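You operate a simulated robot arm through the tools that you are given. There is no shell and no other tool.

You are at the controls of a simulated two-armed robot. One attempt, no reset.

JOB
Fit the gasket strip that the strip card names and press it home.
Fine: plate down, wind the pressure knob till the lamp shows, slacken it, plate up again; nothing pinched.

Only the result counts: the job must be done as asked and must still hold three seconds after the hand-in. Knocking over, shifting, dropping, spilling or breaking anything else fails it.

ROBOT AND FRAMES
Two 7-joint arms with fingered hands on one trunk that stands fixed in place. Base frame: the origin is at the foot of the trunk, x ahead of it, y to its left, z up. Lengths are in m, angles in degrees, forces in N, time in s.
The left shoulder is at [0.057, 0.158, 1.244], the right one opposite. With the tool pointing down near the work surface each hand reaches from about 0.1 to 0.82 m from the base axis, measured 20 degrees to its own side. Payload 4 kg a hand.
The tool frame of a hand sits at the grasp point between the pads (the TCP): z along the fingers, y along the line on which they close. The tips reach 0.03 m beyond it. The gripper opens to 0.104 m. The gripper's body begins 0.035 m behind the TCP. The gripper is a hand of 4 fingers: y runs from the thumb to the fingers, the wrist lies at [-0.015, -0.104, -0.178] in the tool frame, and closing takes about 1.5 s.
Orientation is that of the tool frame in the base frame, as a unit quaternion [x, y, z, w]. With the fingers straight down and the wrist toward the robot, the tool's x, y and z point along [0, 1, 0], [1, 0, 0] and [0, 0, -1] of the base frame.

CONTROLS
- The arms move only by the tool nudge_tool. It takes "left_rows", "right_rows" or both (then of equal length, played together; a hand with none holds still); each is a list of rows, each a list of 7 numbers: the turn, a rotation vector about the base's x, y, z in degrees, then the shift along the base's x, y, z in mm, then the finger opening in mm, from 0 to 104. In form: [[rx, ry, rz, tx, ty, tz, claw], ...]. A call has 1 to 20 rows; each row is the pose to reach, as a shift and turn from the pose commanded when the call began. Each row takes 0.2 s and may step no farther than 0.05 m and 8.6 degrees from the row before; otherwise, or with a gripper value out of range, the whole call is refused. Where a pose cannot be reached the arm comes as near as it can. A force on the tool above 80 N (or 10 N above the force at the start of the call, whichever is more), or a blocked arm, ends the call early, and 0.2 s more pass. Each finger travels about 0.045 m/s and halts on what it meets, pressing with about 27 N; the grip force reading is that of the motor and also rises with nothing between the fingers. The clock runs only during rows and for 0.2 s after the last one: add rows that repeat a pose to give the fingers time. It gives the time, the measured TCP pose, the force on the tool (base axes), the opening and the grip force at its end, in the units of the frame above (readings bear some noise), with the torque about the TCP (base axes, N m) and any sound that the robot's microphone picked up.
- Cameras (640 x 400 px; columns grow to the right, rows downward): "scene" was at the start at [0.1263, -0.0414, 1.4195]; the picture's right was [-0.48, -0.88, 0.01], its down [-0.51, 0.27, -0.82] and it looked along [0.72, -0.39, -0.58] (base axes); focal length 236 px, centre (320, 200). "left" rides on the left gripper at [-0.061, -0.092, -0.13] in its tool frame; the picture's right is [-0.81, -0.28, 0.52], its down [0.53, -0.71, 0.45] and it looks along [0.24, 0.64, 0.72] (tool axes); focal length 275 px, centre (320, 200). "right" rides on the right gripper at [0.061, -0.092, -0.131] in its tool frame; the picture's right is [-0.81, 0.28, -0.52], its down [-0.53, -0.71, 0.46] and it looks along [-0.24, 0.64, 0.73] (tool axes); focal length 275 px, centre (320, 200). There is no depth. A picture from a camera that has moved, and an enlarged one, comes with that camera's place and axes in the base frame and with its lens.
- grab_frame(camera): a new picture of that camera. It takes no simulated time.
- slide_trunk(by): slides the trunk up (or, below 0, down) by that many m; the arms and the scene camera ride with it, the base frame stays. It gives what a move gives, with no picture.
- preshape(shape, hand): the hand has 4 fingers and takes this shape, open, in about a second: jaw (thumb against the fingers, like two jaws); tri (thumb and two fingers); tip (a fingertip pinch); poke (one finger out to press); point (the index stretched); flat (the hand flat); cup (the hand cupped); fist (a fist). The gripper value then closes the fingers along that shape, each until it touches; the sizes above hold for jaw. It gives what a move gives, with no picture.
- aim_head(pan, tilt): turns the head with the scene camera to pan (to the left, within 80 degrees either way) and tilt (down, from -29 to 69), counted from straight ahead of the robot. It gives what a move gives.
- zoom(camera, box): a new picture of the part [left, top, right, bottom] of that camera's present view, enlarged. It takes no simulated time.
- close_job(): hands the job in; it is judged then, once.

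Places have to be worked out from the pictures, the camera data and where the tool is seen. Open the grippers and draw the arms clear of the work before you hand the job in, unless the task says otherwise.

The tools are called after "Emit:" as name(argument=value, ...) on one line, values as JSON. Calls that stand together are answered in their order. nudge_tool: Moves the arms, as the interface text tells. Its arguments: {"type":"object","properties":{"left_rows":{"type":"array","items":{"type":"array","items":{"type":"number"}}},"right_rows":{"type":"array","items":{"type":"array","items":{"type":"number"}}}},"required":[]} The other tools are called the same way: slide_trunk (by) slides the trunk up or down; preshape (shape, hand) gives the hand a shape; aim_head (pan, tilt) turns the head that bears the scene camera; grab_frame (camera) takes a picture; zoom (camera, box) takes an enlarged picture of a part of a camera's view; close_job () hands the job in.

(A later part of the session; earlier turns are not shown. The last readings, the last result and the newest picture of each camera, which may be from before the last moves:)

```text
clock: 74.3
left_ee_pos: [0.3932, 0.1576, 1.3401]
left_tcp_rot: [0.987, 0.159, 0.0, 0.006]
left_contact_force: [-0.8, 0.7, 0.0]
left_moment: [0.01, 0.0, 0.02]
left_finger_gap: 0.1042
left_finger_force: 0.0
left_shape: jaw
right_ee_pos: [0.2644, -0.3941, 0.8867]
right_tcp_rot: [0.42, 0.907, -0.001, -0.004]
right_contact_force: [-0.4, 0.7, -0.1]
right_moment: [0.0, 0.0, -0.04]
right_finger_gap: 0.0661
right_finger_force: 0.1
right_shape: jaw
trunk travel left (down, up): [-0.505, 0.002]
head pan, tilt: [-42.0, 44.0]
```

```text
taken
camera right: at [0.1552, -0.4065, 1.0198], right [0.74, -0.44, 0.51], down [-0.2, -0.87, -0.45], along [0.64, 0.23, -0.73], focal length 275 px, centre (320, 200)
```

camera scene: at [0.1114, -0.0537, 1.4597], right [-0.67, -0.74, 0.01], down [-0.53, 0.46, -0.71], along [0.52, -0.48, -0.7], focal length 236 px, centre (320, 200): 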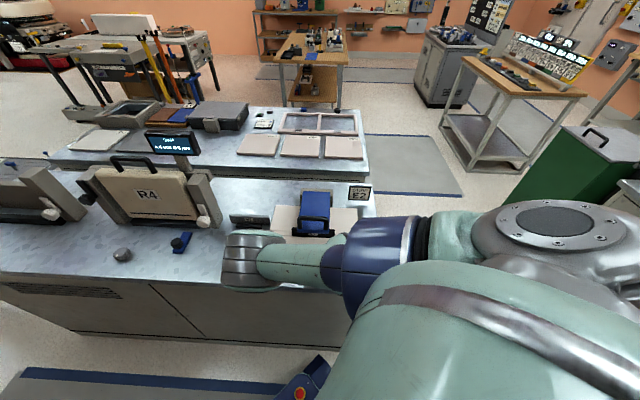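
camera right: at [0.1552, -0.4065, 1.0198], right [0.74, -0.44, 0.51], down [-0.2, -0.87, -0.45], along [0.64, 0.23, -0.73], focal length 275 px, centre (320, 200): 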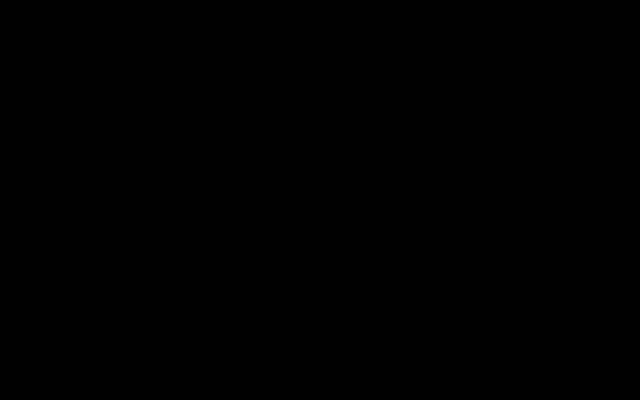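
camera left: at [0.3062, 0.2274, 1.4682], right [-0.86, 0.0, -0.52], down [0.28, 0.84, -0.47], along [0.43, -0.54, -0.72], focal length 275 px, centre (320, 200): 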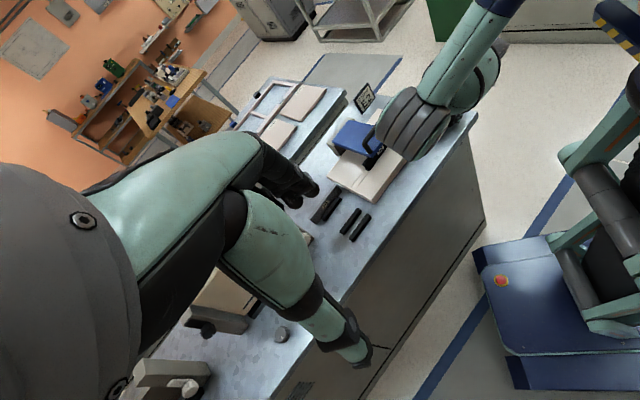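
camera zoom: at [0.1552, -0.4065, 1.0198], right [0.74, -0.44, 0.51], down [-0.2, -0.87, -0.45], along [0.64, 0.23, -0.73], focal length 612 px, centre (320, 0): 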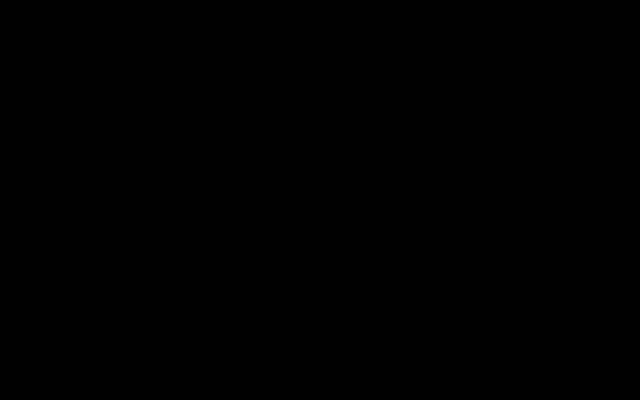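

The right camera is covered: the arm has taken another elbow posture. I look from the other cameras.

Emit:
grab_frame(camera="scene")

Emit:
grab_frame(camera="left")

Emit:
zoom(camera="left", box=[380, 50, 500, 150])

```text
taken
camera scene: at [0.1094, -0.0537, 1.4598], right [-0.67, -0.74, 0.01], down [-0.53, 0.46, -0.71], along [0.53, -0.48, -0.7], focal length 236 px, centre (320, 200)
```

scene: 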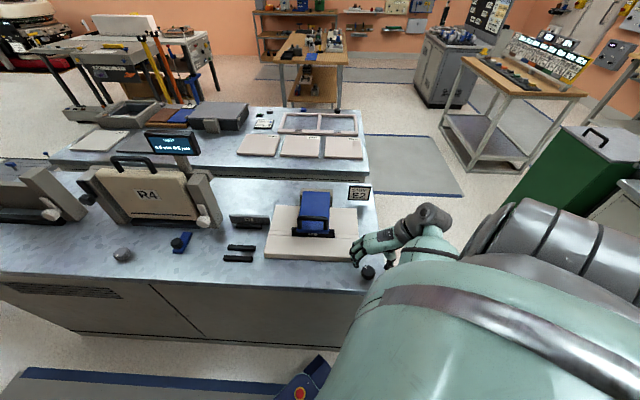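

```text
taken
camera left: at [0.3038, 0.2269, 1.4688], right [-0.85, 0.0, -0.52], down [0.28, 0.84, -0.46], along [0.44, -0.54, -0.72], focal length 275 px, centre (320, 200)
```

left: 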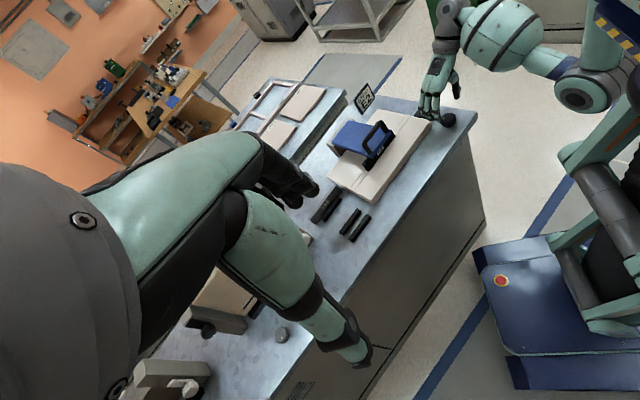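

```text
4.00 times, centred on (440, 100) of left
camera zoom: at [0.3038, 0.2269, 1.4688], right [-0.85, 0.0, -0.52], down [0.28, 0.84, -0.46], along [0.44, -0.54, -0.72], focal length 1101 px, centre (-160, 600)
```

zoom: 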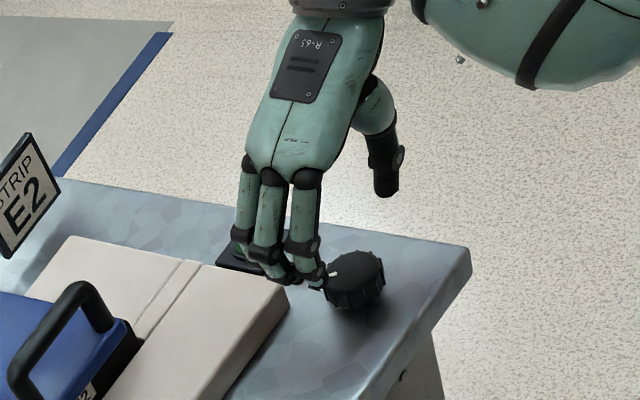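

The arm flipped to an elbow-back posture, which gives the left camera a clear sight of the knob; only the fingers hide the lamp. I turn the raised hand back by 30° to uncover it.

Emit:
nudge_tool(right_rows=[[0, 0, -7.5, 0, 0, 0, 66], [0, 0, -15, 0, 0, 0, 66], [0, 0, -22.5, 0, 0, 0, 66], [0, 0, -30, 0, 0, 0, 66], [0, 0, -30, 0, 0, 0, 66]])

Emit:
zoom(camera="left", box=[380, 50, 500, 150])

Emit:
grab_frame(camera="right")

Emit:
zoom(camera="scene", box=[250, 180, 410, 300])

```text
clock: 75.5
left_ee_pos: [0.3925, 0.1554, 1.338]
left_tcp_rot: [0.987, 0.159, 0.0, 0.006]
left_contact_force: [-0.7, 0.7, 0.9]
left_moment: [0.01, 0.01, 0.01]
left_finger_gap: 0.1039
left_finger_force: 0.0
left_shape: jaw
right_ee_pos: [0.2642, -0.3939, 0.8884]
right_tcp_rot: [0.643, 0.766, -0.001, -0.003]
right_contact_force: [-1.0, -0.2, 0.1]
right_moment: [0.0, 0.0, 0.01]
right_finger_gap: 0.0661
right_finger_force: 0.0
right_shape: jaw
trunk travel left (down, up): [-0.505, 0.002]
head pan, tilt: [-42.0, 44.0]
```

```text
4.00 times, centred on (440, 100) of left
camera zoom: at [0.3047, 0.2263, 1.4688], right [-0.85, 0.0, -0.52], down [0.28, 0.84, -0.46], along [0.43, -0.54, -0.72], focal length 1101 px, centre (-160, 600)
```

zoom: 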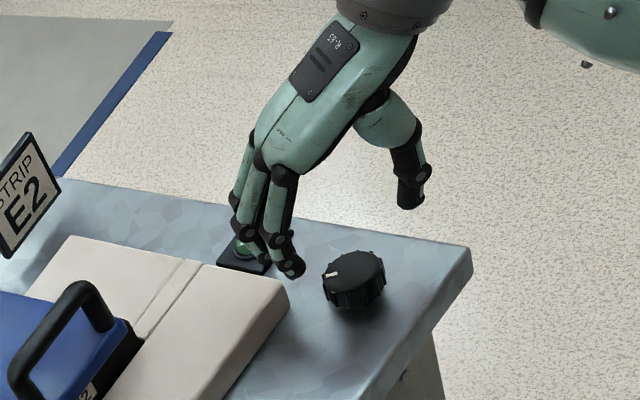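

```text
taken
camera right: at [0.1637, -0.3502, 1.0198], right [0.41, -0.75, 0.51], down [-0.61, -0.65, -0.45], along [0.67, -0.13, -0.73], focal length 275 px, centre (320, 200)
```

right: 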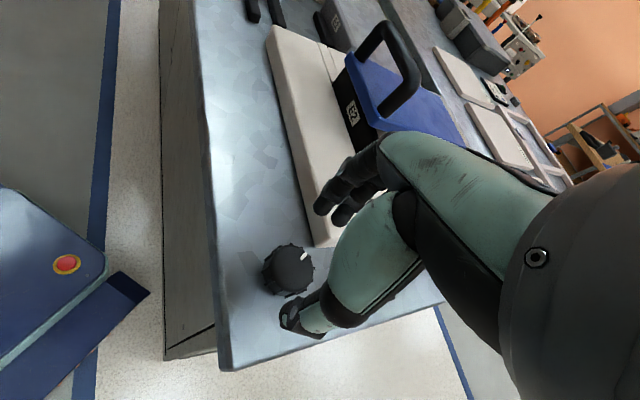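

```text
3.33 times, centred on (330, 240) of scene
camera zoom: at [0.1101, -0.0543, 1.4597], right [-0.67, -0.74, 0.01], down [-0.53, 0.46, -0.71], along [0.53, -0.48, -0.7], focal length 787 px, centre (287, 67)
```

zoom: 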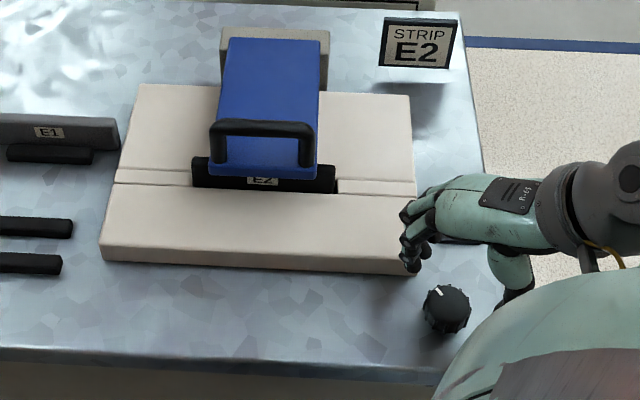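

I zoom on the lamp between the fingers.

Emit:
zoom(camera="left", box=[430, 95, 460, 120])

Emit:
zoom(camera="right", box=[340, 220, 460, 330])

```text
16.00 times, centred on (445, 108) of left
camera zoom: at [0.3047, 0.2263, 1.4688], right [-0.85, 0.0, -0.52], down [0.28, 0.84, -0.46], along [0.43, -0.54, -0.72], focal length 4404 px, centre (-1680, 1680)
```

zoom: 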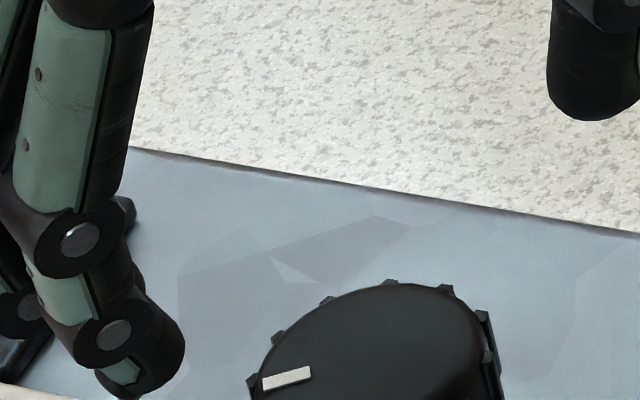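

```text
3.64 times, centred on (400, 275) of right
camera zoom: at [0.1637, -0.3502, 1.0198], right [0.41, -0.75, 0.51], down [-0.61, -0.65, -0.45], along [0.67, -0.13, -0.73], focal length 1001 px, centre (29, -73)
```

zoom: 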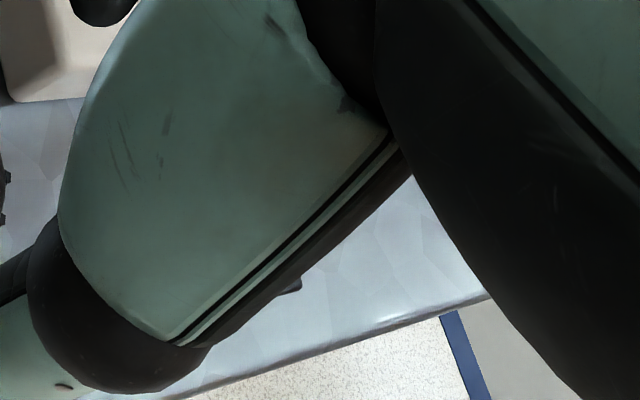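

Emit:
zoom(camera="left", box=[408, 100, 438, 124])

```text
16.00 times, centred on (423, 112) of left
camera zoom: at [0.3047, 0.2263, 1.4688], right [-0.85, 0.0, -0.52], down [0.28, 0.84, -0.46], along [0.43, -0.54, -0.72], focal length 4404 px, centre (-1328, 1608)
```

zoom: 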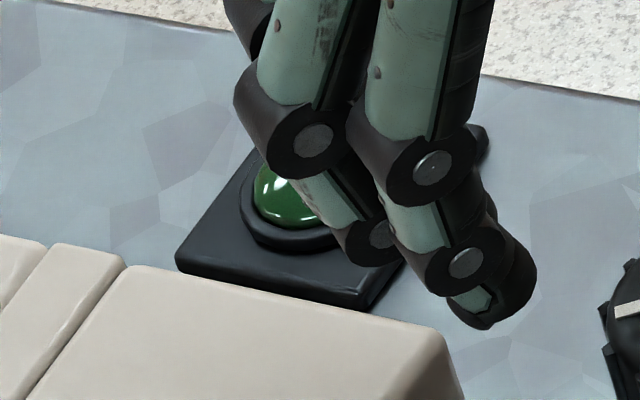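

The lamp is still unlit (same dark green). I go back to +40°, lower, and regrip; with fingers closed on the knob the left camera should see the lamp.

Emit:
nudge_tool(right_rows=[[0, 0, 7.5, 0, 0, 0, 66], [0, 0, 15, 0, 0, 0, 66], [0, 0, 22.5, 0, 0, 0, 66], [0, 0, 30, 0.8, -0.6, 0, 66], [0, 0, 30, 0.8, -0.6, -16, 66], [0, 0, 30, 0.8, -0.6, -32, 66], [0, 0, 30, 0.8, -0.6, -47, 66], [0, 0, 30, 0.8, -0.6, -47, 54], [0, 0, 30, 0.8, -0.6, -47, 42], [0, 0, 30, 0.8, -0.6, -47, 30], [0, 0, 30, 0.8, -0.6, -47, 26], [0, 0, 30, 0.8, -0.6, -47, 26], [0, 0, 30, 0.8, -0.6, -47, 26]])

Emit:
zoom(camera="left", box=[380, 50, 500, 150])

Emit:
zoom(camera="scene", box=[250, 180, 410, 300])

```text
clock: 78.3
left_ee_pos: [0.3925, 0.1562, 1.3395]
left_tcp_rot: [0.987, 0.159, 0.0, 0.005]
left_contact_force: [-0.3, -0.4, -0.3]
left_moment: [0.0, 0.0, 0.02]
left_finger_gap: 0.1039
left_finger_force: 0.0
left_shape: jaw
right_ee_pos: [0.2658, -0.3968, 0.8417]
right_tcp_rot: [0.421, 0.907, -0.003, -0.003]
right_contact_force: [-0.2, -1.0, -0.3]
right_moment: [0.03, -0.02, 0.0]
right_finger_gap: 0.0322
right_finger_force: 27.1
right_shape: jaw
trunk travel left (down, up): [-0.505, 0.002]
head pan, tilt: [-42.0, 44.0]
```

```text
4.00 times, centred on (440, 100) of left
camera zoom: at [0.3045, 0.2262, 1.4688], right [-0.85, 0.0, -0.52], down [0.28, 0.84, -0.46], along [0.43, -0.54, -0.72], focal length 1101 px, centre (-160, 600)
```

zoom: 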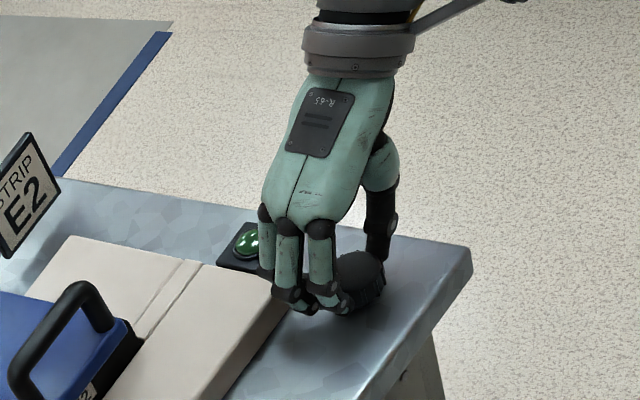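

```text
3.33 times, centred on (330, 240) of scene
camera zoom: at [0.1098, -0.0544, 1.4597], right [-0.67, -0.74, 0.01], down [-0.53, 0.46, -0.71], along [0.53, -0.48, -0.7], focal length 787 px, centre (287, 67)
```

zoom: 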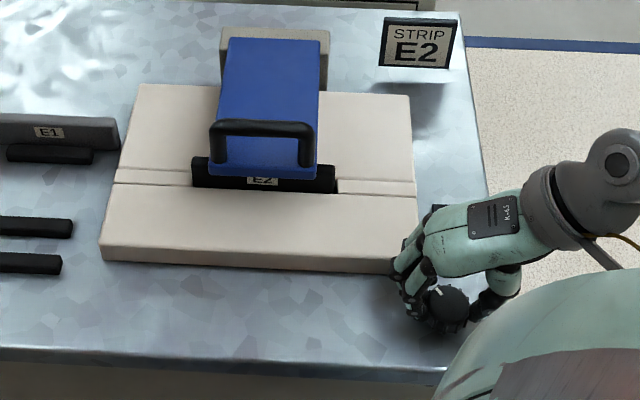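

Now the lamp is visible to the left camera during the grip. I wind in steps of about 28° and check after each.

Emit:
nudge_tool(right_rows=[[0, 0, -7, 0, 0, 0, 26], [0, 0, -14, 0, 0, 0, 26], [0, 0, -21, 0, 0, 0, 26], [0, 0, -28, 0, 0, 0, 26]])

Emit:
zoom(camera="left", box=[380, 50, 500, 150])

```text
clock: 79.3
left_ee_pos: [0.3906, 0.1577, 1.3406]
left_tcp_rot: [0.987, 0.159, 0.0, 0.006]
left_contact_force: [0.1, -0.1, 0.3]
left_moment: [0.0, 0.0, 0.02]
left_finger_gap: 0.1042
left_finger_force: 0.0
left_shape: jaw
right_ee_pos: [0.2661, -0.3954, 0.8417]
right_tcp_rot: [0.629, 0.777, 0.0, -0.003]
right_contact_force: [-4.9, 1.4, 3.3]
right_moment: [0.04, 0.08, 0.02]
right_finger_gap: 0.0319
right_finger_force: 26.6
right_shape: jaw
trunk travel left (down, up): [-0.505, 0.002]
head pan, tilt: [-42.0, 44.0]
```

```text
4.00 times, centred on (440, 100) of left
camera zoom: at [0.3033, 0.2271, 1.4689], right [-0.85, 0.0, -0.52], down [0.28, 0.84, -0.46], along [0.44, -0.54, -0.72], focal length 1101 px, centre (-160, 600)
```

zoom: 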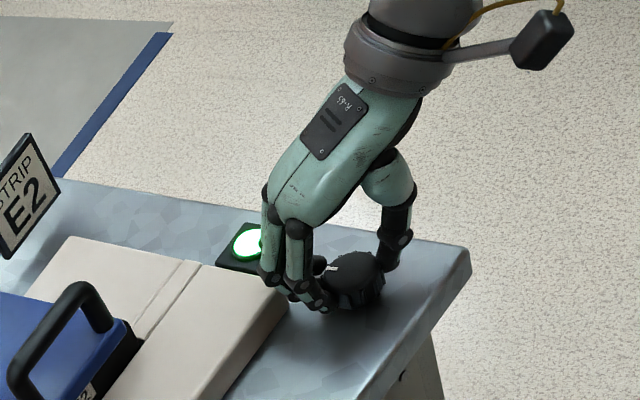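

The lamp is lit bright green. I note it and check the pressed strip, then slacken by turning counter-clockwise back to +40°.

Emit:
zoom(camera="scene", box=[270, 180, 360, 250])

Emit:
nudge_tool(right_rows=[[0, 0, 0, 0, 0, 0, 26], [0, 0, 7, 0, 0, 0, 26], [0, 0, 14, 0, 0, 0, 26], [0, 0, 21, 0, 0, 0, 26], [0, 0, 28, 0, 0, 0, 26], [0, 0, 28, 0, 0, 0, 26]])

Emit:
zoom(camera="left", box=[380, 50, 500, 150])

```text
5.71 times, centred on (315, 215) of scene
camera zoom: at [0.1085, -0.0535, 1.4599], right [-0.67, -0.74, 0.01], down [-0.52, 0.46, -0.71], along [0.53, -0.48, -0.7], focal length 1350 px, centre (349, 114)
```

zoom: 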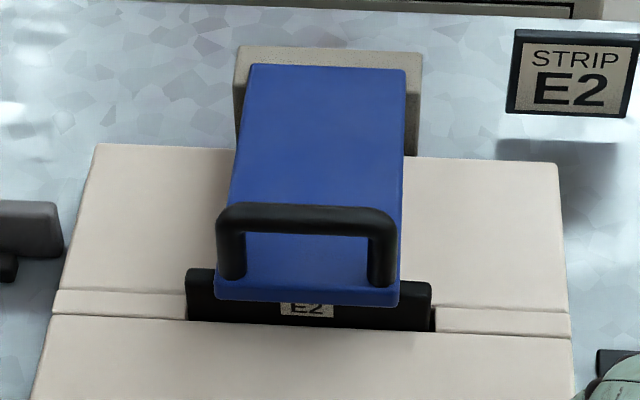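

```text
clock: 80.7
left_ee_pos: [0.3911, 0.1558, 1.3396]
left_tcp_rot: [0.987, 0.159, 0.0, 0.006]
left_contact_force: [-0.8, 0.5, -0.4]
left_moment: [0.01, -0.02, 0.0]
left_finger_gap: 0.1039
left_finger_force: 0.0
left_shape: jaw
right_ee_pos: [0.2653, -0.3958, 0.8414]
right_tcp_rot: [0.421, 0.907, -0.002, -0.002]
right_contact_force: [-3.7, -6.3, 11.7]
right_moment: [-0.17, 0.1, 0.0]
right_finger_gap: 0.0323
right_finger_force: 27.0
right_shape: jaw
trunk travel left (down, up): [-0.505, 0.002]
head pan, tilt: [-42.0, 44.0]
```

```text
4.00 times, centred on (440, 100) of left
camera zoom: at [0.3033, 0.2266, 1.469], right [-0.85, 0.0, -0.52], down [0.28, 0.84, -0.46], along [0.44, -0.54, -0.72], focal length 1101 px, centre (-160, 600)
```

zoom: 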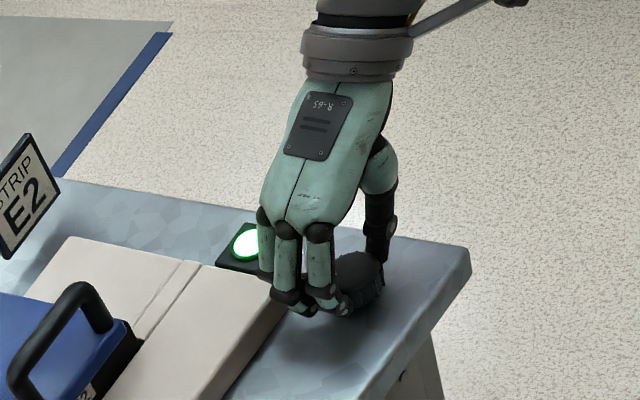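

Lamp remains lit. I release, lift, and turn the hand to -40° for the next slackening stroke.

Emit:
nudge_tool(right_rows=[[0, 0, 0, 0, 0, 0, 36], [0, 0, 0, 0, 0, 0, 46], [0, 0, 0, 0, 0, 0, 50], [0, 0, 0, 0, 0, 15, 52], [0, 0, 0, 0, 0, 40, 60], [0, 0, -8, 0, 0, 46, 66], [0, 0, -16, 0, 0, 46, 66], [0, 0, -24, 0, 0, 46, 66], [0, 0, -32, 0, 0, 46, 66], [0, 0, -40, 0, 0, 46, 66], [0, 0, -48, 0, 0, 46, 66], [0, 0, -56, 0, 0, 46, 66], [0, 0, -64, 0, 0, 46, 66], [0, 0, -72, 0, 0, 46, 66], [0, 0, -80, 0, 0, 46, 66], [0, 0, -80, 0, 0, 46, 66]])

Emit:
zoom(camera="left", box=[360, 40, 520, 160])

Emit:
grab_frame(camera="right")

Emit:
grab_frame(camera="scene")

```text
clock: 84.1
left_ee_pos: [0.3928, 0.1559, 1.3393]
left_tcp_rot: [0.987, 0.159, 0.0, 0.005]
left_contact_force: [0.1, -0.2, 0.6]
left_moment: [0.01, 0.01, -0.01]
left_finger_gap: 0.1039
left_finger_force: 0.0
left_shape: jaw
right_ee_pos: [0.2656, -0.3958, 0.8864]
right_tcp_rot: [0.906, 0.422, 0.0, -0.004]
right_contact_force: [-0.5, -0.2, -0.4]
right_moment: [-0.04, 0.02, 0.0]
right_finger_gap: 0.0657
right_finger_force: 0.1
right_shape: jaw
trunk travel left (down, up): [-0.505, 0.002]
head pan, tilt: [-42.0, 44.0]
```

```text
3.33 times, centred on (440, 100) of left
camera zoom: at [0.3044, 0.2259, 1.4689], right [-0.85, 0.0, -0.52], down [0.28, 0.84, -0.46], along [0.43, -0.54, -0.72], focal length 918 px, centre (-80, 533)
```

zoom: 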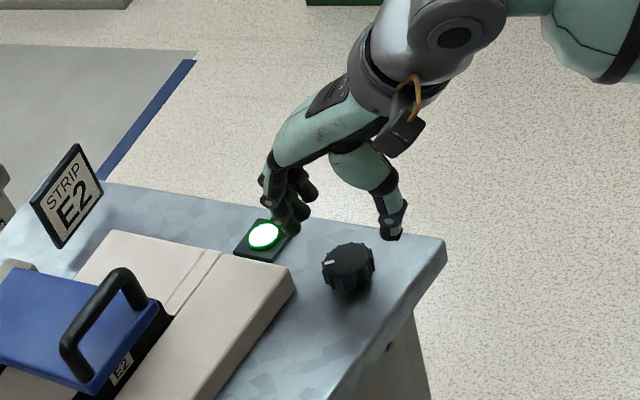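

```text
taken
camera right: at [0.2351, -0.2911, 1.019], right [-0.31, -0.8, 0.51], down [-0.89, 0.05, -0.45], along [0.34, -0.6, -0.73], focal length 275 px, centre (320, 200)
```

right: 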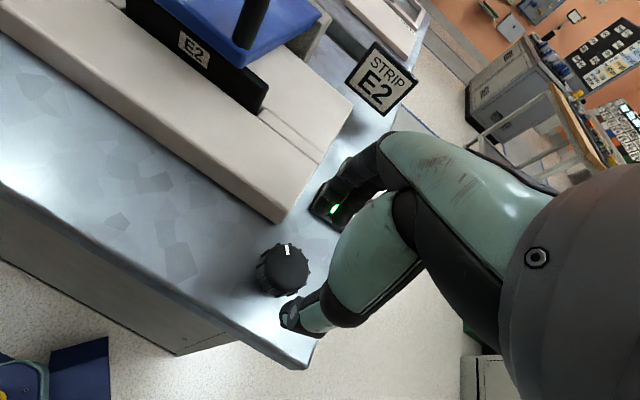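

```text
taken
camera scene: at [0.1098, -0.0547, 1.4597], right [-0.67, -0.74, 0.01], down [-0.53, 0.47, -0.71], along [0.53, -0.48, -0.7], focal length 236 px, centre (320, 200)
```

scene: 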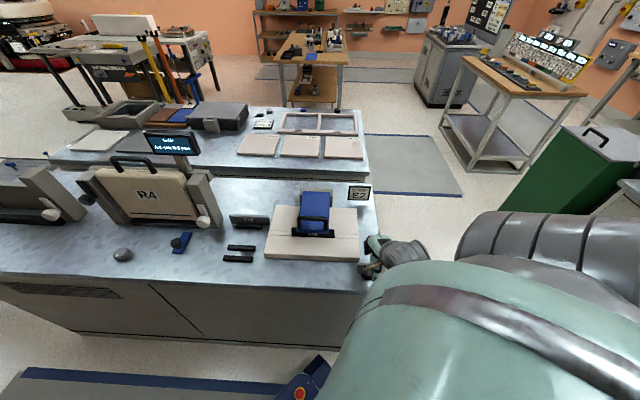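

The posture is fine at -40° and the lamp is still lit. I lower with a narrower opening, regrip and slacken 80° counter-clockwise.

Emit:
nudge_tool(right_rows=[[0, 0, 0, 0, 0, 0, 54], [0, 0, 0, 0, 0, -16, 54], [0, 0, 0, 0, 0, -32, 54], [0, 0, 0, 0, 0, -46, 54], [0, 0, 0, 0, 0, -46, 42], [0, 0, 0, 0, 0, -46, 30], [0, 0, 0, 0, 0, -46, 26], [0, 0, 0, 0, 0, -46, 26], [0, 0, 0, 0, 0, -46, 26]])

Emit:
zoom(camera="right", box=[220, 180, 400, 330])

```text
clock: 86.1
left_ee_pos: [0.3918, 0.1574, 1.3395]
left_tcp_rot: [0.987, 0.159, 0.0, 0.006]
left_contact_force: [0.0, 0.8, -0.1]
left_moment: [-0.02, -0.03, -0.01]
left_finger_gap: 0.1038
left_finger_force: 0.0
left_shape: jaw
right_ee_pos: [0.2661, -0.3947, 0.8408]
right_tcp_rot: [0.906, 0.422, -0.001, -0.003]
right_contact_force: [-2.3, 0.6, -1.2]
right_moment: [0.0, 0.02, 0.0]
right_finger_gap: 0.0325
right_finger_force: 27.0
right_shape: jaw
trunk travel left (down, up): [-0.505, 0.002]
head pan, tilt: [-42.0, 44.0]
```

```text
2.67 times, centred on (310, 255) of right
camera zoom: at [0.2348, -0.2908, 0.9723], right [-0.31, -0.8, 0.51], down [-0.89, 0.05, -0.45], along [0.34, -0.6, -0.73], focal length 734 px, centre (347, 53)
```

zoom: 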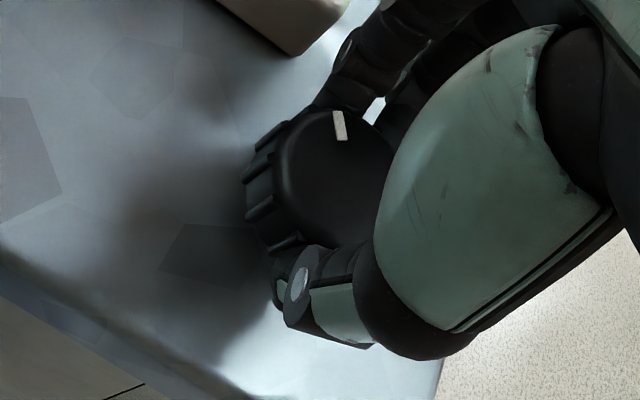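

Gripped again at -40°. I now turn 80° counter-clockwise and look at the lamp.

Emit:
nudge_tool(right_rows=[[0, 0, 7, 0, 0, 0, 26], [0, 0, 14, 0, 0, 0, 26], [0, 0, 21, 0, 0, 0, 26], [0, 0, 28, 0, 0, 0, 26], [0, 0, 35, 0, 0, 0, 26], [0, 0, 42, 0, 0, 0, 26], [0, 0, 49, 0, 0, 0, 26], [0, 0, 56, 0, 0, 0, 26], [0, 0, 63, 0, 0, 0, 26], [0, 0, 70, 0, 0, 0, 26], [0, 0, 77, 0, 0, 0, 26], [0, 0, 80, 0, 0, 0, 26], [0, 0, 80, 0, 0, 0, 26]])

Emit:
zoom(camera="left", box=[360, 40, 520, 160])

Emit:
zoom(camera="scene", box=[250, 180, 410, 300])

```text
clock: 88.9
left_ee_pos: [0.3919, 0.1557, 1.3391]
left_tcp_rot: [0.987, 0.159, -0.001, 0.005]
left_contact_force: [-0.6, 0.3, 0.3]
left_moment: [0.01, -0.01, 0.02]
left_finger_gap: 0.1039
left_finger_force: 0.1
left_shape: jaw
right_ee_pos: [0.2671, -0.3971, 0.8399]
right_tcp_rot: [0.422, 0.907, -0.002, -0.002]
right_contact_force: [2.8, -9.6, 5.1]
right_moment: [-0.13, -0.14, -0.03]
right_finger_gap: 0.0319
right_finger_force: 27.3
right_shape: jaw
trunk travel left (down, up): [-0.505, 0.002]
head pan, tilt: [-42.0, 44.0]
```

```text
3.33 times, centred on (440, 100) of left
camera zoom: at [0.305, 0.2251, 1.4689], right [-0.85, 0.0, -0.52], down [0.28, 0.84, -0.46], along [0.43, -0.54, -0.72], focal length 918 px, centre (-80, 533)
```

zoom: 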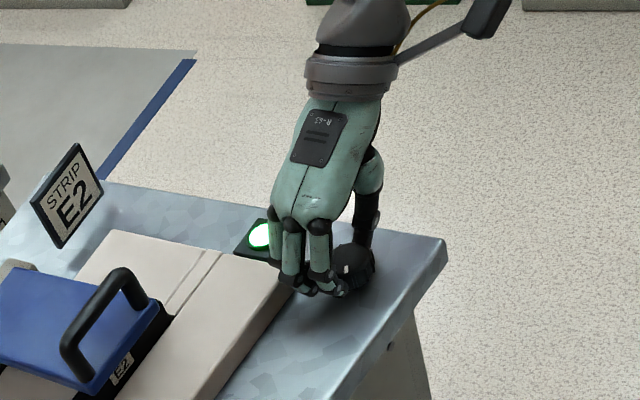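

```text
3.33 times, centred on (330, 240) of scene
camera zoom: at [0.1105, -0.0554, 1.4597], right [-0.67, -0.74, 0.01], down [-0.53, 0.47, -0.71], along [0.53, -0.48, -0.7], focal length 787 px, centre (287, 67)
```

zoom: 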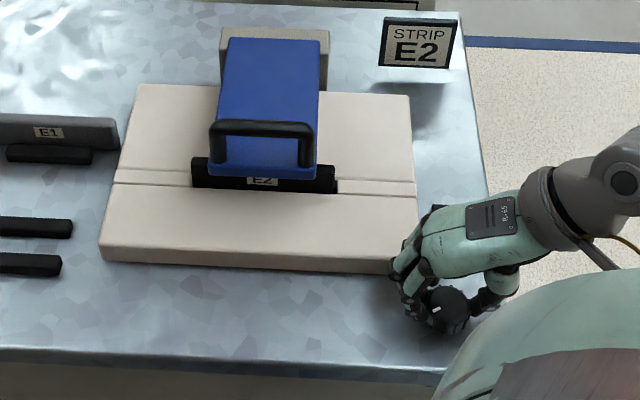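

The lamp stays lit (it latches). About 54° remain to the starting mark; I release, lift, and go back to -20° for the final stroke.

Emit:
nudge_tool(right_rows=[[0, 0, 0, 0, 0, 0, 36], [0, 0, 0, 0, 0, 0, 46], [0, 0, 0, 0, 0, 0, 50], [0, 0, 0, -0.5, 0.5, 15, 52], [0, 0, 0, -1, 1, 40, 60], [0, 0, -8, -1, 1, 46, 66], [0, 0, -16, -1, 1, 46, 66], [0, 0, -24, -1, 1, 46, 66], [0, 0, -32, -1, 1, 46, 66], [0, 0, -40, -1, 1, 46, 66], [0, 0, -48, -1, 1, 46, 66], [0, 0, -56, -1, 1, 46, 66], [0, 0, -60, -1, 1, 46, 60], [0, 0, -60, -1, 1, 46, 54]])

Emit:
zoom(camera="right", box=[220, 200, 400, 350])

Emit:
zoom(camera="left", box=[360, 40, 520, 160])

```text
clock: 91.9
left_ee_pos: [0.393, 0.156, 1.3387]
left_tcp_rot: [0.987, 0.158, 0.0, 0.005]
left_contact_force: [0.3, -0.5, -0.1]
left_moment: [0.04, 0.02, 0.02]
left_finger_gap: 0.1036
left_finger_force: 0.0
left_shape: jaw
right_ee_pos: [0.2653, -0.393, 0.8878]
right_tcp_rot: [0.819, 0.574, 0.0, -0.003]
right_contact_force: [0.2, 0.1, -0.7]
right_moment: [0.0, -0.01, -0.03]
right_finger_gap: 0.0547
right_finger_force: 0.1
right_shape: jaw
trunk travel left (down, up): [-0.505, 0.002]
head pan, tilt: [-42.0, 44.0]
```

```text
2.67 times, centred on (310, 275) of right
camera zoom: at [0.2001, -0.3059, 1.0186], right [-0.02, -0.86, 0.51], down [-0.85, -0.25, -0.45], along [0.52, -0.45, -0.73], focal length 734 px, centre (347, 0)
```

zoom: 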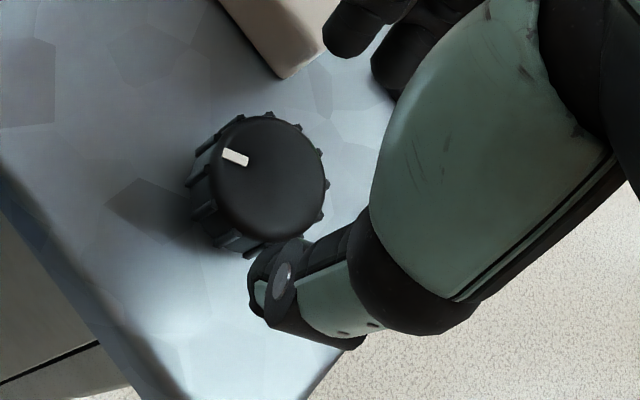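

```text
3.33 times, centred on (440, 100) of left
camera zoom: at [0.3046, 0.2261, 1.4688], right [-0.85, 0.0, -0.52], down [0.28, 0.84, -0.46], along [0.43, -0.54, -0.72], focal length 918 px, centre (-80, 533)
```

zoom: 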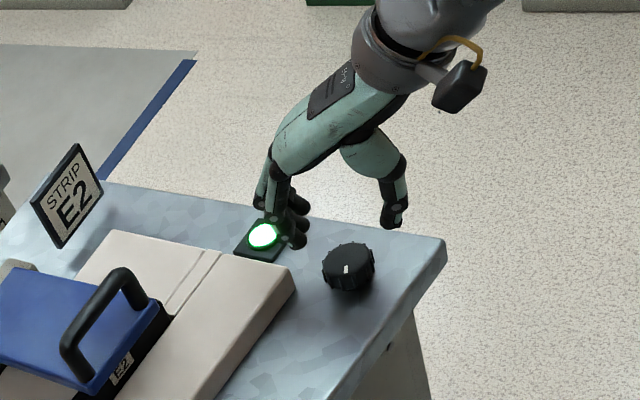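

The mark now points to about 65-85° versus the starting 133-135°. I lower, regrip and turn 60° counter-clockwise.

Emit:
nudge_tool(right_rows=[[0, 0, 0, 0.5, -1.5, -16, 54], [0, 0, 0, 0.5, -1.5, -32, 54], [0, 0, 0, 0.5, -1.5, -47, 54], [0, 0, 0, 0.5, -1.5, -47, 42], [0, 0, 0, 0.5, -1.5, -47, 30], [0, 0, 0, 0.5, -1.5, -47, 26], [0, 0, 0, 0.5, -1.5, -47, 26], [0, 0, 0, 0.5, -1.5, -47, 26], [0, 0, 7, 0.5, -1.5, -47, 26], [0, 0, 14, 0.5, -1.5, -47, 26], [0, 0, 21, 0.5, -1.5, -47, 26], [0, 0, 28, 0.5, -1.5, -47, 26], [0, 0, 35, 0.5, -1.5, -47, 26], [0, 0, 42, 0.5, -1.5, -47, 26], [0, 0, 49, 0.5, -1.5, -47, 26], [0, 0, 56, 0.5, -1.5, -47, 26], [0, 0, 60, 0.5, -1.5, -47, 26], [0, 0, 60, 0.5, -1.5, -47, 26]])

Emit:
zoom(camera="left", box=[360, 40, 520, 160])

Emit:
zoom(camera="scene", box=[330, 220, 410, 300])

```text
clock: 95.7
left_ee_pos: [0.3934, 0.1559, 1.3401]
left_tcp_rot: [0.987, 0.159, 0.0, 0.006]
left_contact_force: [0.5, 1.0, 1.1]
left_moment: [0.01, -0.02, -0.01]
left_finger_gap: 0.1038
left_finger_force: 0.0
left_shape: jaw
right_ee_pos: [0.2677, -0.3972, 0.8372]
right_tcp_rot: [0.423, 0.906, -0.002, 0.0]
right_contact_force: [2.2, -15.7, 8.3]
right_moment: [-0.43, 0.01, -0.29]
right_finger_gap: 0.0313
right_finger_force: 26.7
right_shape: jaw
trunk travel left (down, up): [-0.505, 0.002]
head pan, tilt: [-42.0, 44.0]
```

```text
3.33 times, centred on (440, 100) of left
camera zoom: at [0.3044, 0.2245, 1.4691], right [-0.85, 0.0, -0.52], down [0.28, 0.84, -0.46], along [0.43, -0.54, -0.72], focal length 918 px, centre (-80, 533)
```

zoom: 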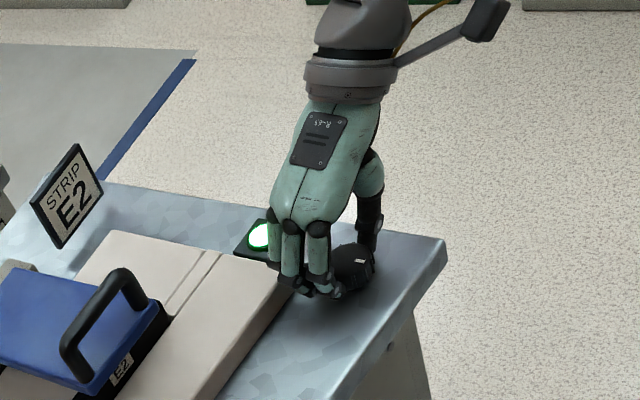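

```text
5.00 times, centred on (370, 260) of scene
camera zoom: at [0.1099, -0.0561, 1.4597], right [-0.67, -0.74, 0.01], down [-0.53, 0.47, -0.71], along [0.53, -0.48, -0.7], focal length 1181 px, centre (70, -100)
```

zoom: 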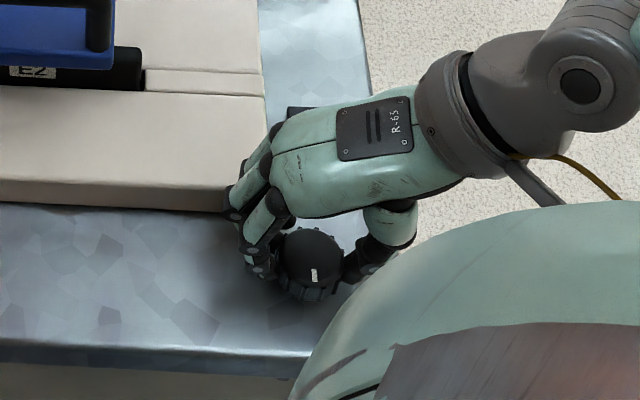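

The knob has come to its stop (torque -0.29 N·m) with the mark at the front again, as at the start; the lamp stays lit. I open and lift off the knob.

Emit:
nudge_tool(right_rows=[[0, 0, -2, 0, 0, 1, 30], [0, 0, -2, -0.5, 0.5, 1, 40], [0, 0, -2, -1, 1, 1, 50], [0, 0, -2, -1, 1, 2, 54], [0, 0, -2, -1, 1, 20, 56], [0, 0, -2, -1, 1, 50, 60], [0, 0, -2, -1, 1, 90, 60], [0, 0, -2, -1, 1, 130, 60], [0, 0, -2, -1, 1, 170, 60], [0, 0, -2, -1, 1, 170, 60]])

Emit:
zoom(camera="left", box=[300, 40, 500, 190])

Emit:
zoom(camera="scene", box=[250, 170, 410, 300])

```text
clock: 97.9
left_ee_pos: [0.3927, 0.1567, 1.3402]
left_tcp_rot: [0.987, 0.159, 0.0, 0.005]
left_contact_force: [-0.9, -0.4, -0.8]
left_moment: [-0.01, 0.0, 0.01]
left_finger_gap: 0.1039
left_finger_force: 0.0
left_shape: jaw
right_ee_pos: [0.264, -0.3967, 1.0095]
right_tcp_rot: [0.438, 0.899, -0.002, -0.004]
right_contact_force: [0.1, 0.2, -0.4]
right_moment: [0.0, 0.0, 0.02]
right_finger_gap: 0.0597
right_finger_force: 0.0
right_shape: jaw
trunk travel left (down, up): [-0.505, 0.002]
head pan, tilt: [-42.0, 44.0]
```

```text
2.67 times, centred on (400, 115) of left
camera zoom: at [0.3049, 0.2258, 1.4687], right [-0.85, 0.0, -0.52], down [0.28, 0.84, -0.46], along [0.43, -0.54, -0.72], focal length 734 px, centre (107, 427)
```

zoom: 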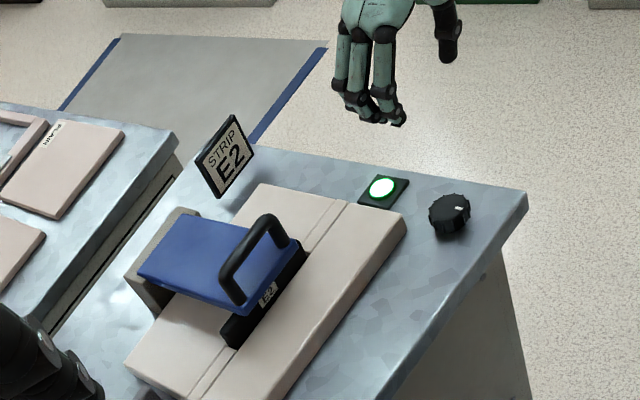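

```text
3.08 times, centred on (330, 235) of scene
camera zoom: at [0.1103, -0.0547, 1.4597], right [-0.67, -0.74, 0.01], down [-0.53, 0.47, -0.71], along [0.53, -0.48, -0.7], focal length 727 px, centre (289, 92)
```

zoom: 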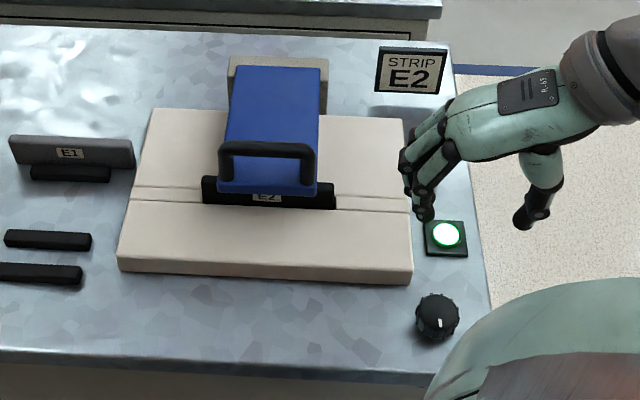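

The lamp is on, the knob is back at its mark, and the strip looks lower under the plate. Now I move the right hand over the handle (about (0.463, -0.355)), turned square to the bench, at z 1.06.

Emit:
nudge_tool(right_rows=[[0, 0, -7, 10, 3, 20, 60], [0, 0, -14, 25, 6, 40, 60], [0, 0, -21, 42, 10, 50, 60], [0, 0, -28, 60, 13, 50, 60], [0, 0, -35, 78, 17, 50, 60], [0, 0, -42, 96, 20, 50, 60], [0, 0, -49, 114, 24, 50, 60], [0, 0, -56, 132, 28, 50, 56], [0, 0, -63, 150, 32, 50, 50], [0, 0, -70, 168, 36, 50, 44], [0, 0, -77, 186, 40, 50, 38], [0, 0, -83, 199, 42, 50, 34], [0, 0, -83, 199, 42, 50, 34]])

Emit:
grab_frame(camera="right")

Emit:
grab_frame(camera="left")

Emit:
grab_frame(camera="scene")

```text
clock: 100.7
left_ee_pos: [0.3925, 0.1564, 1.3397]
left_tcp_rot: [0.987, 0.158, 0.0, 0.006]
left_contact_force: [-0.2, -0.6, -0.2]
left_moment: [0.0, -0.02, -0.02]
left_finger_gap: 0.1038
left_finger_force: 0.0
left_shape: jaw
right_ee_pos: [0.4639, -0.3548, 1.0604]
right_tcp_rot: [0.924, 0.383, 0.0, -0.003]
right_contact_force: [0.1, 0.5, 0.6]
right_moment: [-0.03, -0.02, 0.0]
right_finger_gap: 0.0346
right_finger_force: 0.0
right_shape: jaw
trunk travel left (down, up): [-0.505, 0.002]
head pan, tilt: [-42.0, 44.0]
```

```text
taken
camera right: at [0.4413, -0.2466, 1.1913], right [-0.38, -0.77, 0.51], down [-0.88, 0.13, -0.45], along [0.28, -0.62, -0.73], focal length 275 px, centre (320, 200)
```

right: 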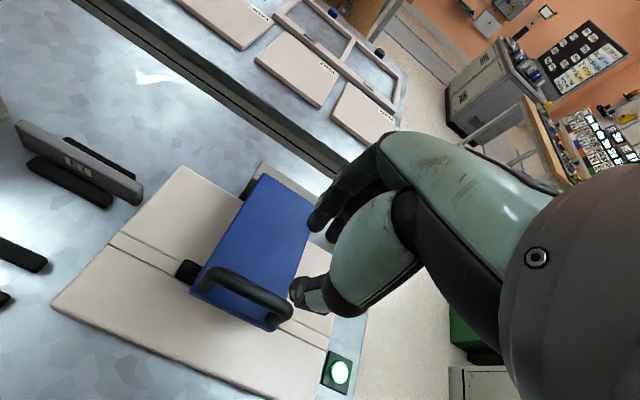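

```text
taken
camera left: at [0.3039, 0.226, 1.4689], right [-0.85, 0.0, -0.52], down [0.28, 0.84, -0.46], along [0.43, -0.54, -0.72], focal length 275 px, centre (320, 200)
```

left: 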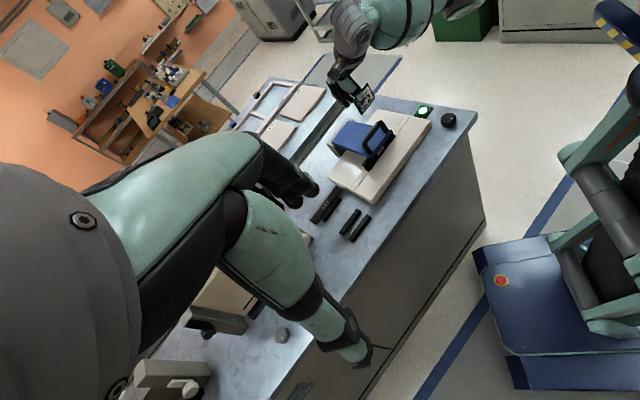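

```text
taken
camera scene: at [0.1098, -0.0546, 1.4598], right [-0.67, -0.74, 0.01], down [-0.53, 0.47, -0.71], along [0.53, -0.48, -0.7], focal length 236 px, centre (320, 200)
```

scene: 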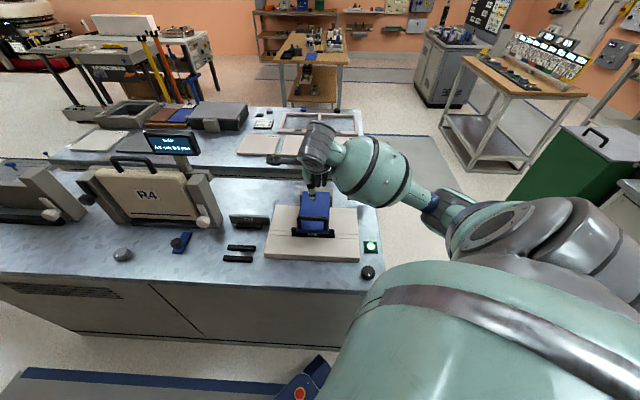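

A good arm posture, elbow out to the right. I zoom with the right camera to align with the bar.

Emit:
zoom(camera="right", box=[170, 240, 330, 350])

Emit:
zoom(camera="left", box=[320, 70, 440, 180])

Emit:
zoom(camera="scene", box=[270, 150, 370, 250])

```text
3.64 times, centred on (250, 295) of right
camera zoom: at [0.4413, -0.2466, 1.1913], right [-0.38, -0.77, 0.51], down [-0.88, 0.13, -0.45], along [0.28, -0.62, -0.73], focal length 1001 px, centre (574, -146)
```

zoom: 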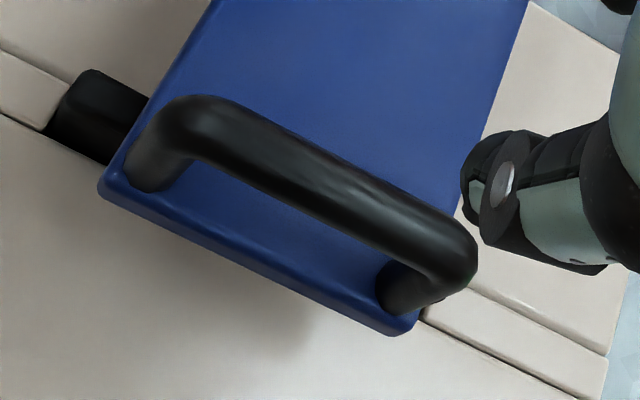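

```text
3.64 times, centred on (380, 125) of left
camera zoom: at [0.3039, 0.226, 1.4689], right [-0.85, 0.0, -0.52], down [0.28, 0.84, -0.46], along [0.43, -0.54, -0.72], focal length 1001 px, centre (102, 473)
```

zoom: 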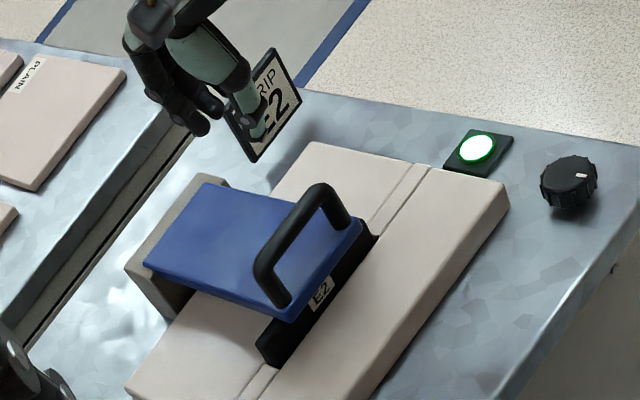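

```text
4.00 times, centred on (320, 200) of scene
camera zoom: at [0.1098, -0.0546, 1.4598], right [-0.67, -0.74, 0.01], down [-0.53, 0.47, -0.71], along [0.53, -0.48, -0.7], focal length 945 px, centre (320, 200)
```

zoom: 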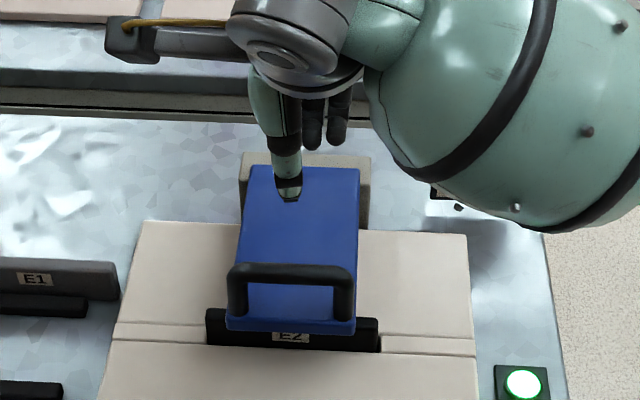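

The bar is at about (0.4625, -0.354, 0.915), and the hand is aligned within 2 mm. I descend around the bar in two steps.

Emit:
nudge_tool(right_rows=[[0, 0, 0, -0.5, 0.5, -30, 36], [0, 0, 0, -1, 1, -60, 36], [0, 0, 0, -1, 1, -85, 36], [0, 0, 0, -1, 1, -105, 36], [0, 0, 0, -1, 1, -120, 36], [0, 0, 0, -1, 1, -132, 36], [0, 0, 0, -1, 1, -140, 36], [0, 0, 0, -1, 1, -140, 36]])

Emit:
zoom(camera="right", box=[200, 160, 400, 320])

Emit:
zoom(camera="left", box=[320, 70, 440, 180])

```text
clock: 102.5
left_ee_pos: [0.3925, 0.1584, 1.3389]
left_tcp_rot: [0.987, 0.159, -0.001, 0.005]
left_contact_force: [0.6, 0.8, 0.3]
left_moment: [-0.02, 0.0, -0.03]
left_finger_gap: 0.1041
left_finger_force: 0.0
left_shape: jaw
right_ee_pos: [0.4618, -0.352, 0.9177]
right_tcp_rot: [0.924, 0.383, 0.0, -0.002]
right_contact_force: [0.0, -1.0, 0.6]
right_moment: [0.01, -0.02, 0.02]
right_finger_gap: 0.0356
right_finger_force: 0.0
right_shape: jaw
trunk travel left (down, up): [-0.505, 0.002]
head pan, tilt: [-42.0, 44.0]
```

```text
2.50 times, centred on (300, 240) of right
camera zoom: at [0.4408, -0.2435, 1.0495], right [-0.38, -0.77, 0.51], down [-0.88, 0.13, -0.45], along [0.28, -0.62, -0.73], focal length 688 px, centre (370, 100)
```

zoom: 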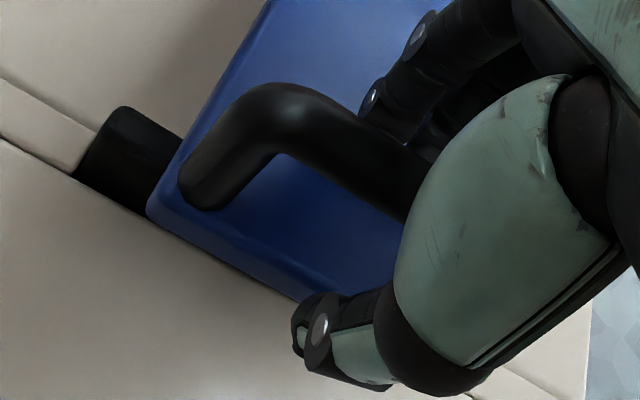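

```text
3.64 times, centred on (380, 125) of left
camera zoom: at [0.3045, 0.2264, 1.4688], right [-0.85, 0.0, -0.52], down [0.28, 0.84, -0.46], along [0.43, -0.54, -0.72], focal length 1001 px, centre (102, 473)
```

zoom: 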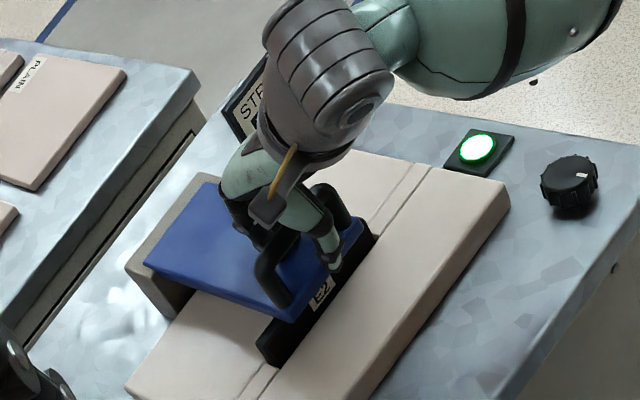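

Bar is between thumb and fingers, no contact. I close into the cage grip as before.

Emit:
nudge_tool(right_rows=[[0, 0, 0, 0, 0, 0, 26], [0, 0, 0, 0, 0, 0, 16], [0, 0, 0, 0, 0, 0, 6], [0, 0, 0, 0, 0, 0, 0], [0, 0, 0, 0, 0, 0, 0], [0, 0, 0, 0, 0, 0, 0]])

Emit:
zoom(camera="right", box=[200, 160, 400, 320])

```text
clock: 103.9
left_ee_pos: [0.3932, 0.1584, 1.3392]
left_tcp_rot: [0.987, 0.159, 0.0, 0.006]
left_contact_force: [1.2, 0.4, 0.2]
left_moment: [0.04, -0.01, 0.01]
left_finger_gap: 0.104
left_finger_force: 0.0
left_shape: jaw
right_ee_pos: [0.4637, -0.3507, 0.9175]
right_tcp_rot: [0.923, 0.384, 0.0, -0.003]
right_contact_force: [1.5, 0.6, -2.7]
right_moment: [-0.05, -0.06, 0.05]
right_finger_gap: 0.0
right_finger_force: 26.9
right_shape: jaw
trunk travel left (down, up): [-0.505, 0.002]
head pan, tilt: [-42.0, 44.0]
```

```text
2.50 times, centred on (300, 240) of right
camera zoom: at [0.4412, -0.2437, 1.0493], right [-0.38, -0.77, 0.51], down [-0.88, 0.13, -0.45], along [0.28, -0.62, -0.73], focal length 688 px, centre (370, 100)
```

zoom: 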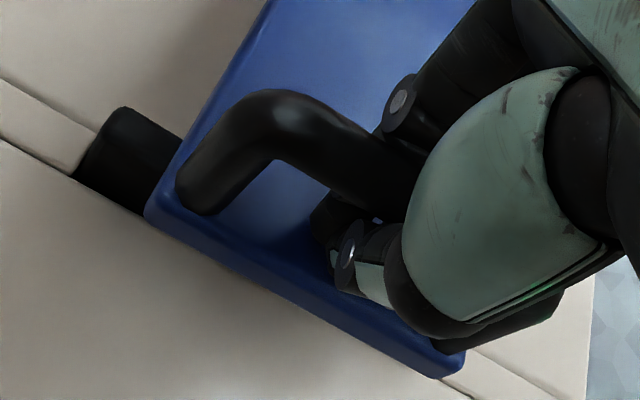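

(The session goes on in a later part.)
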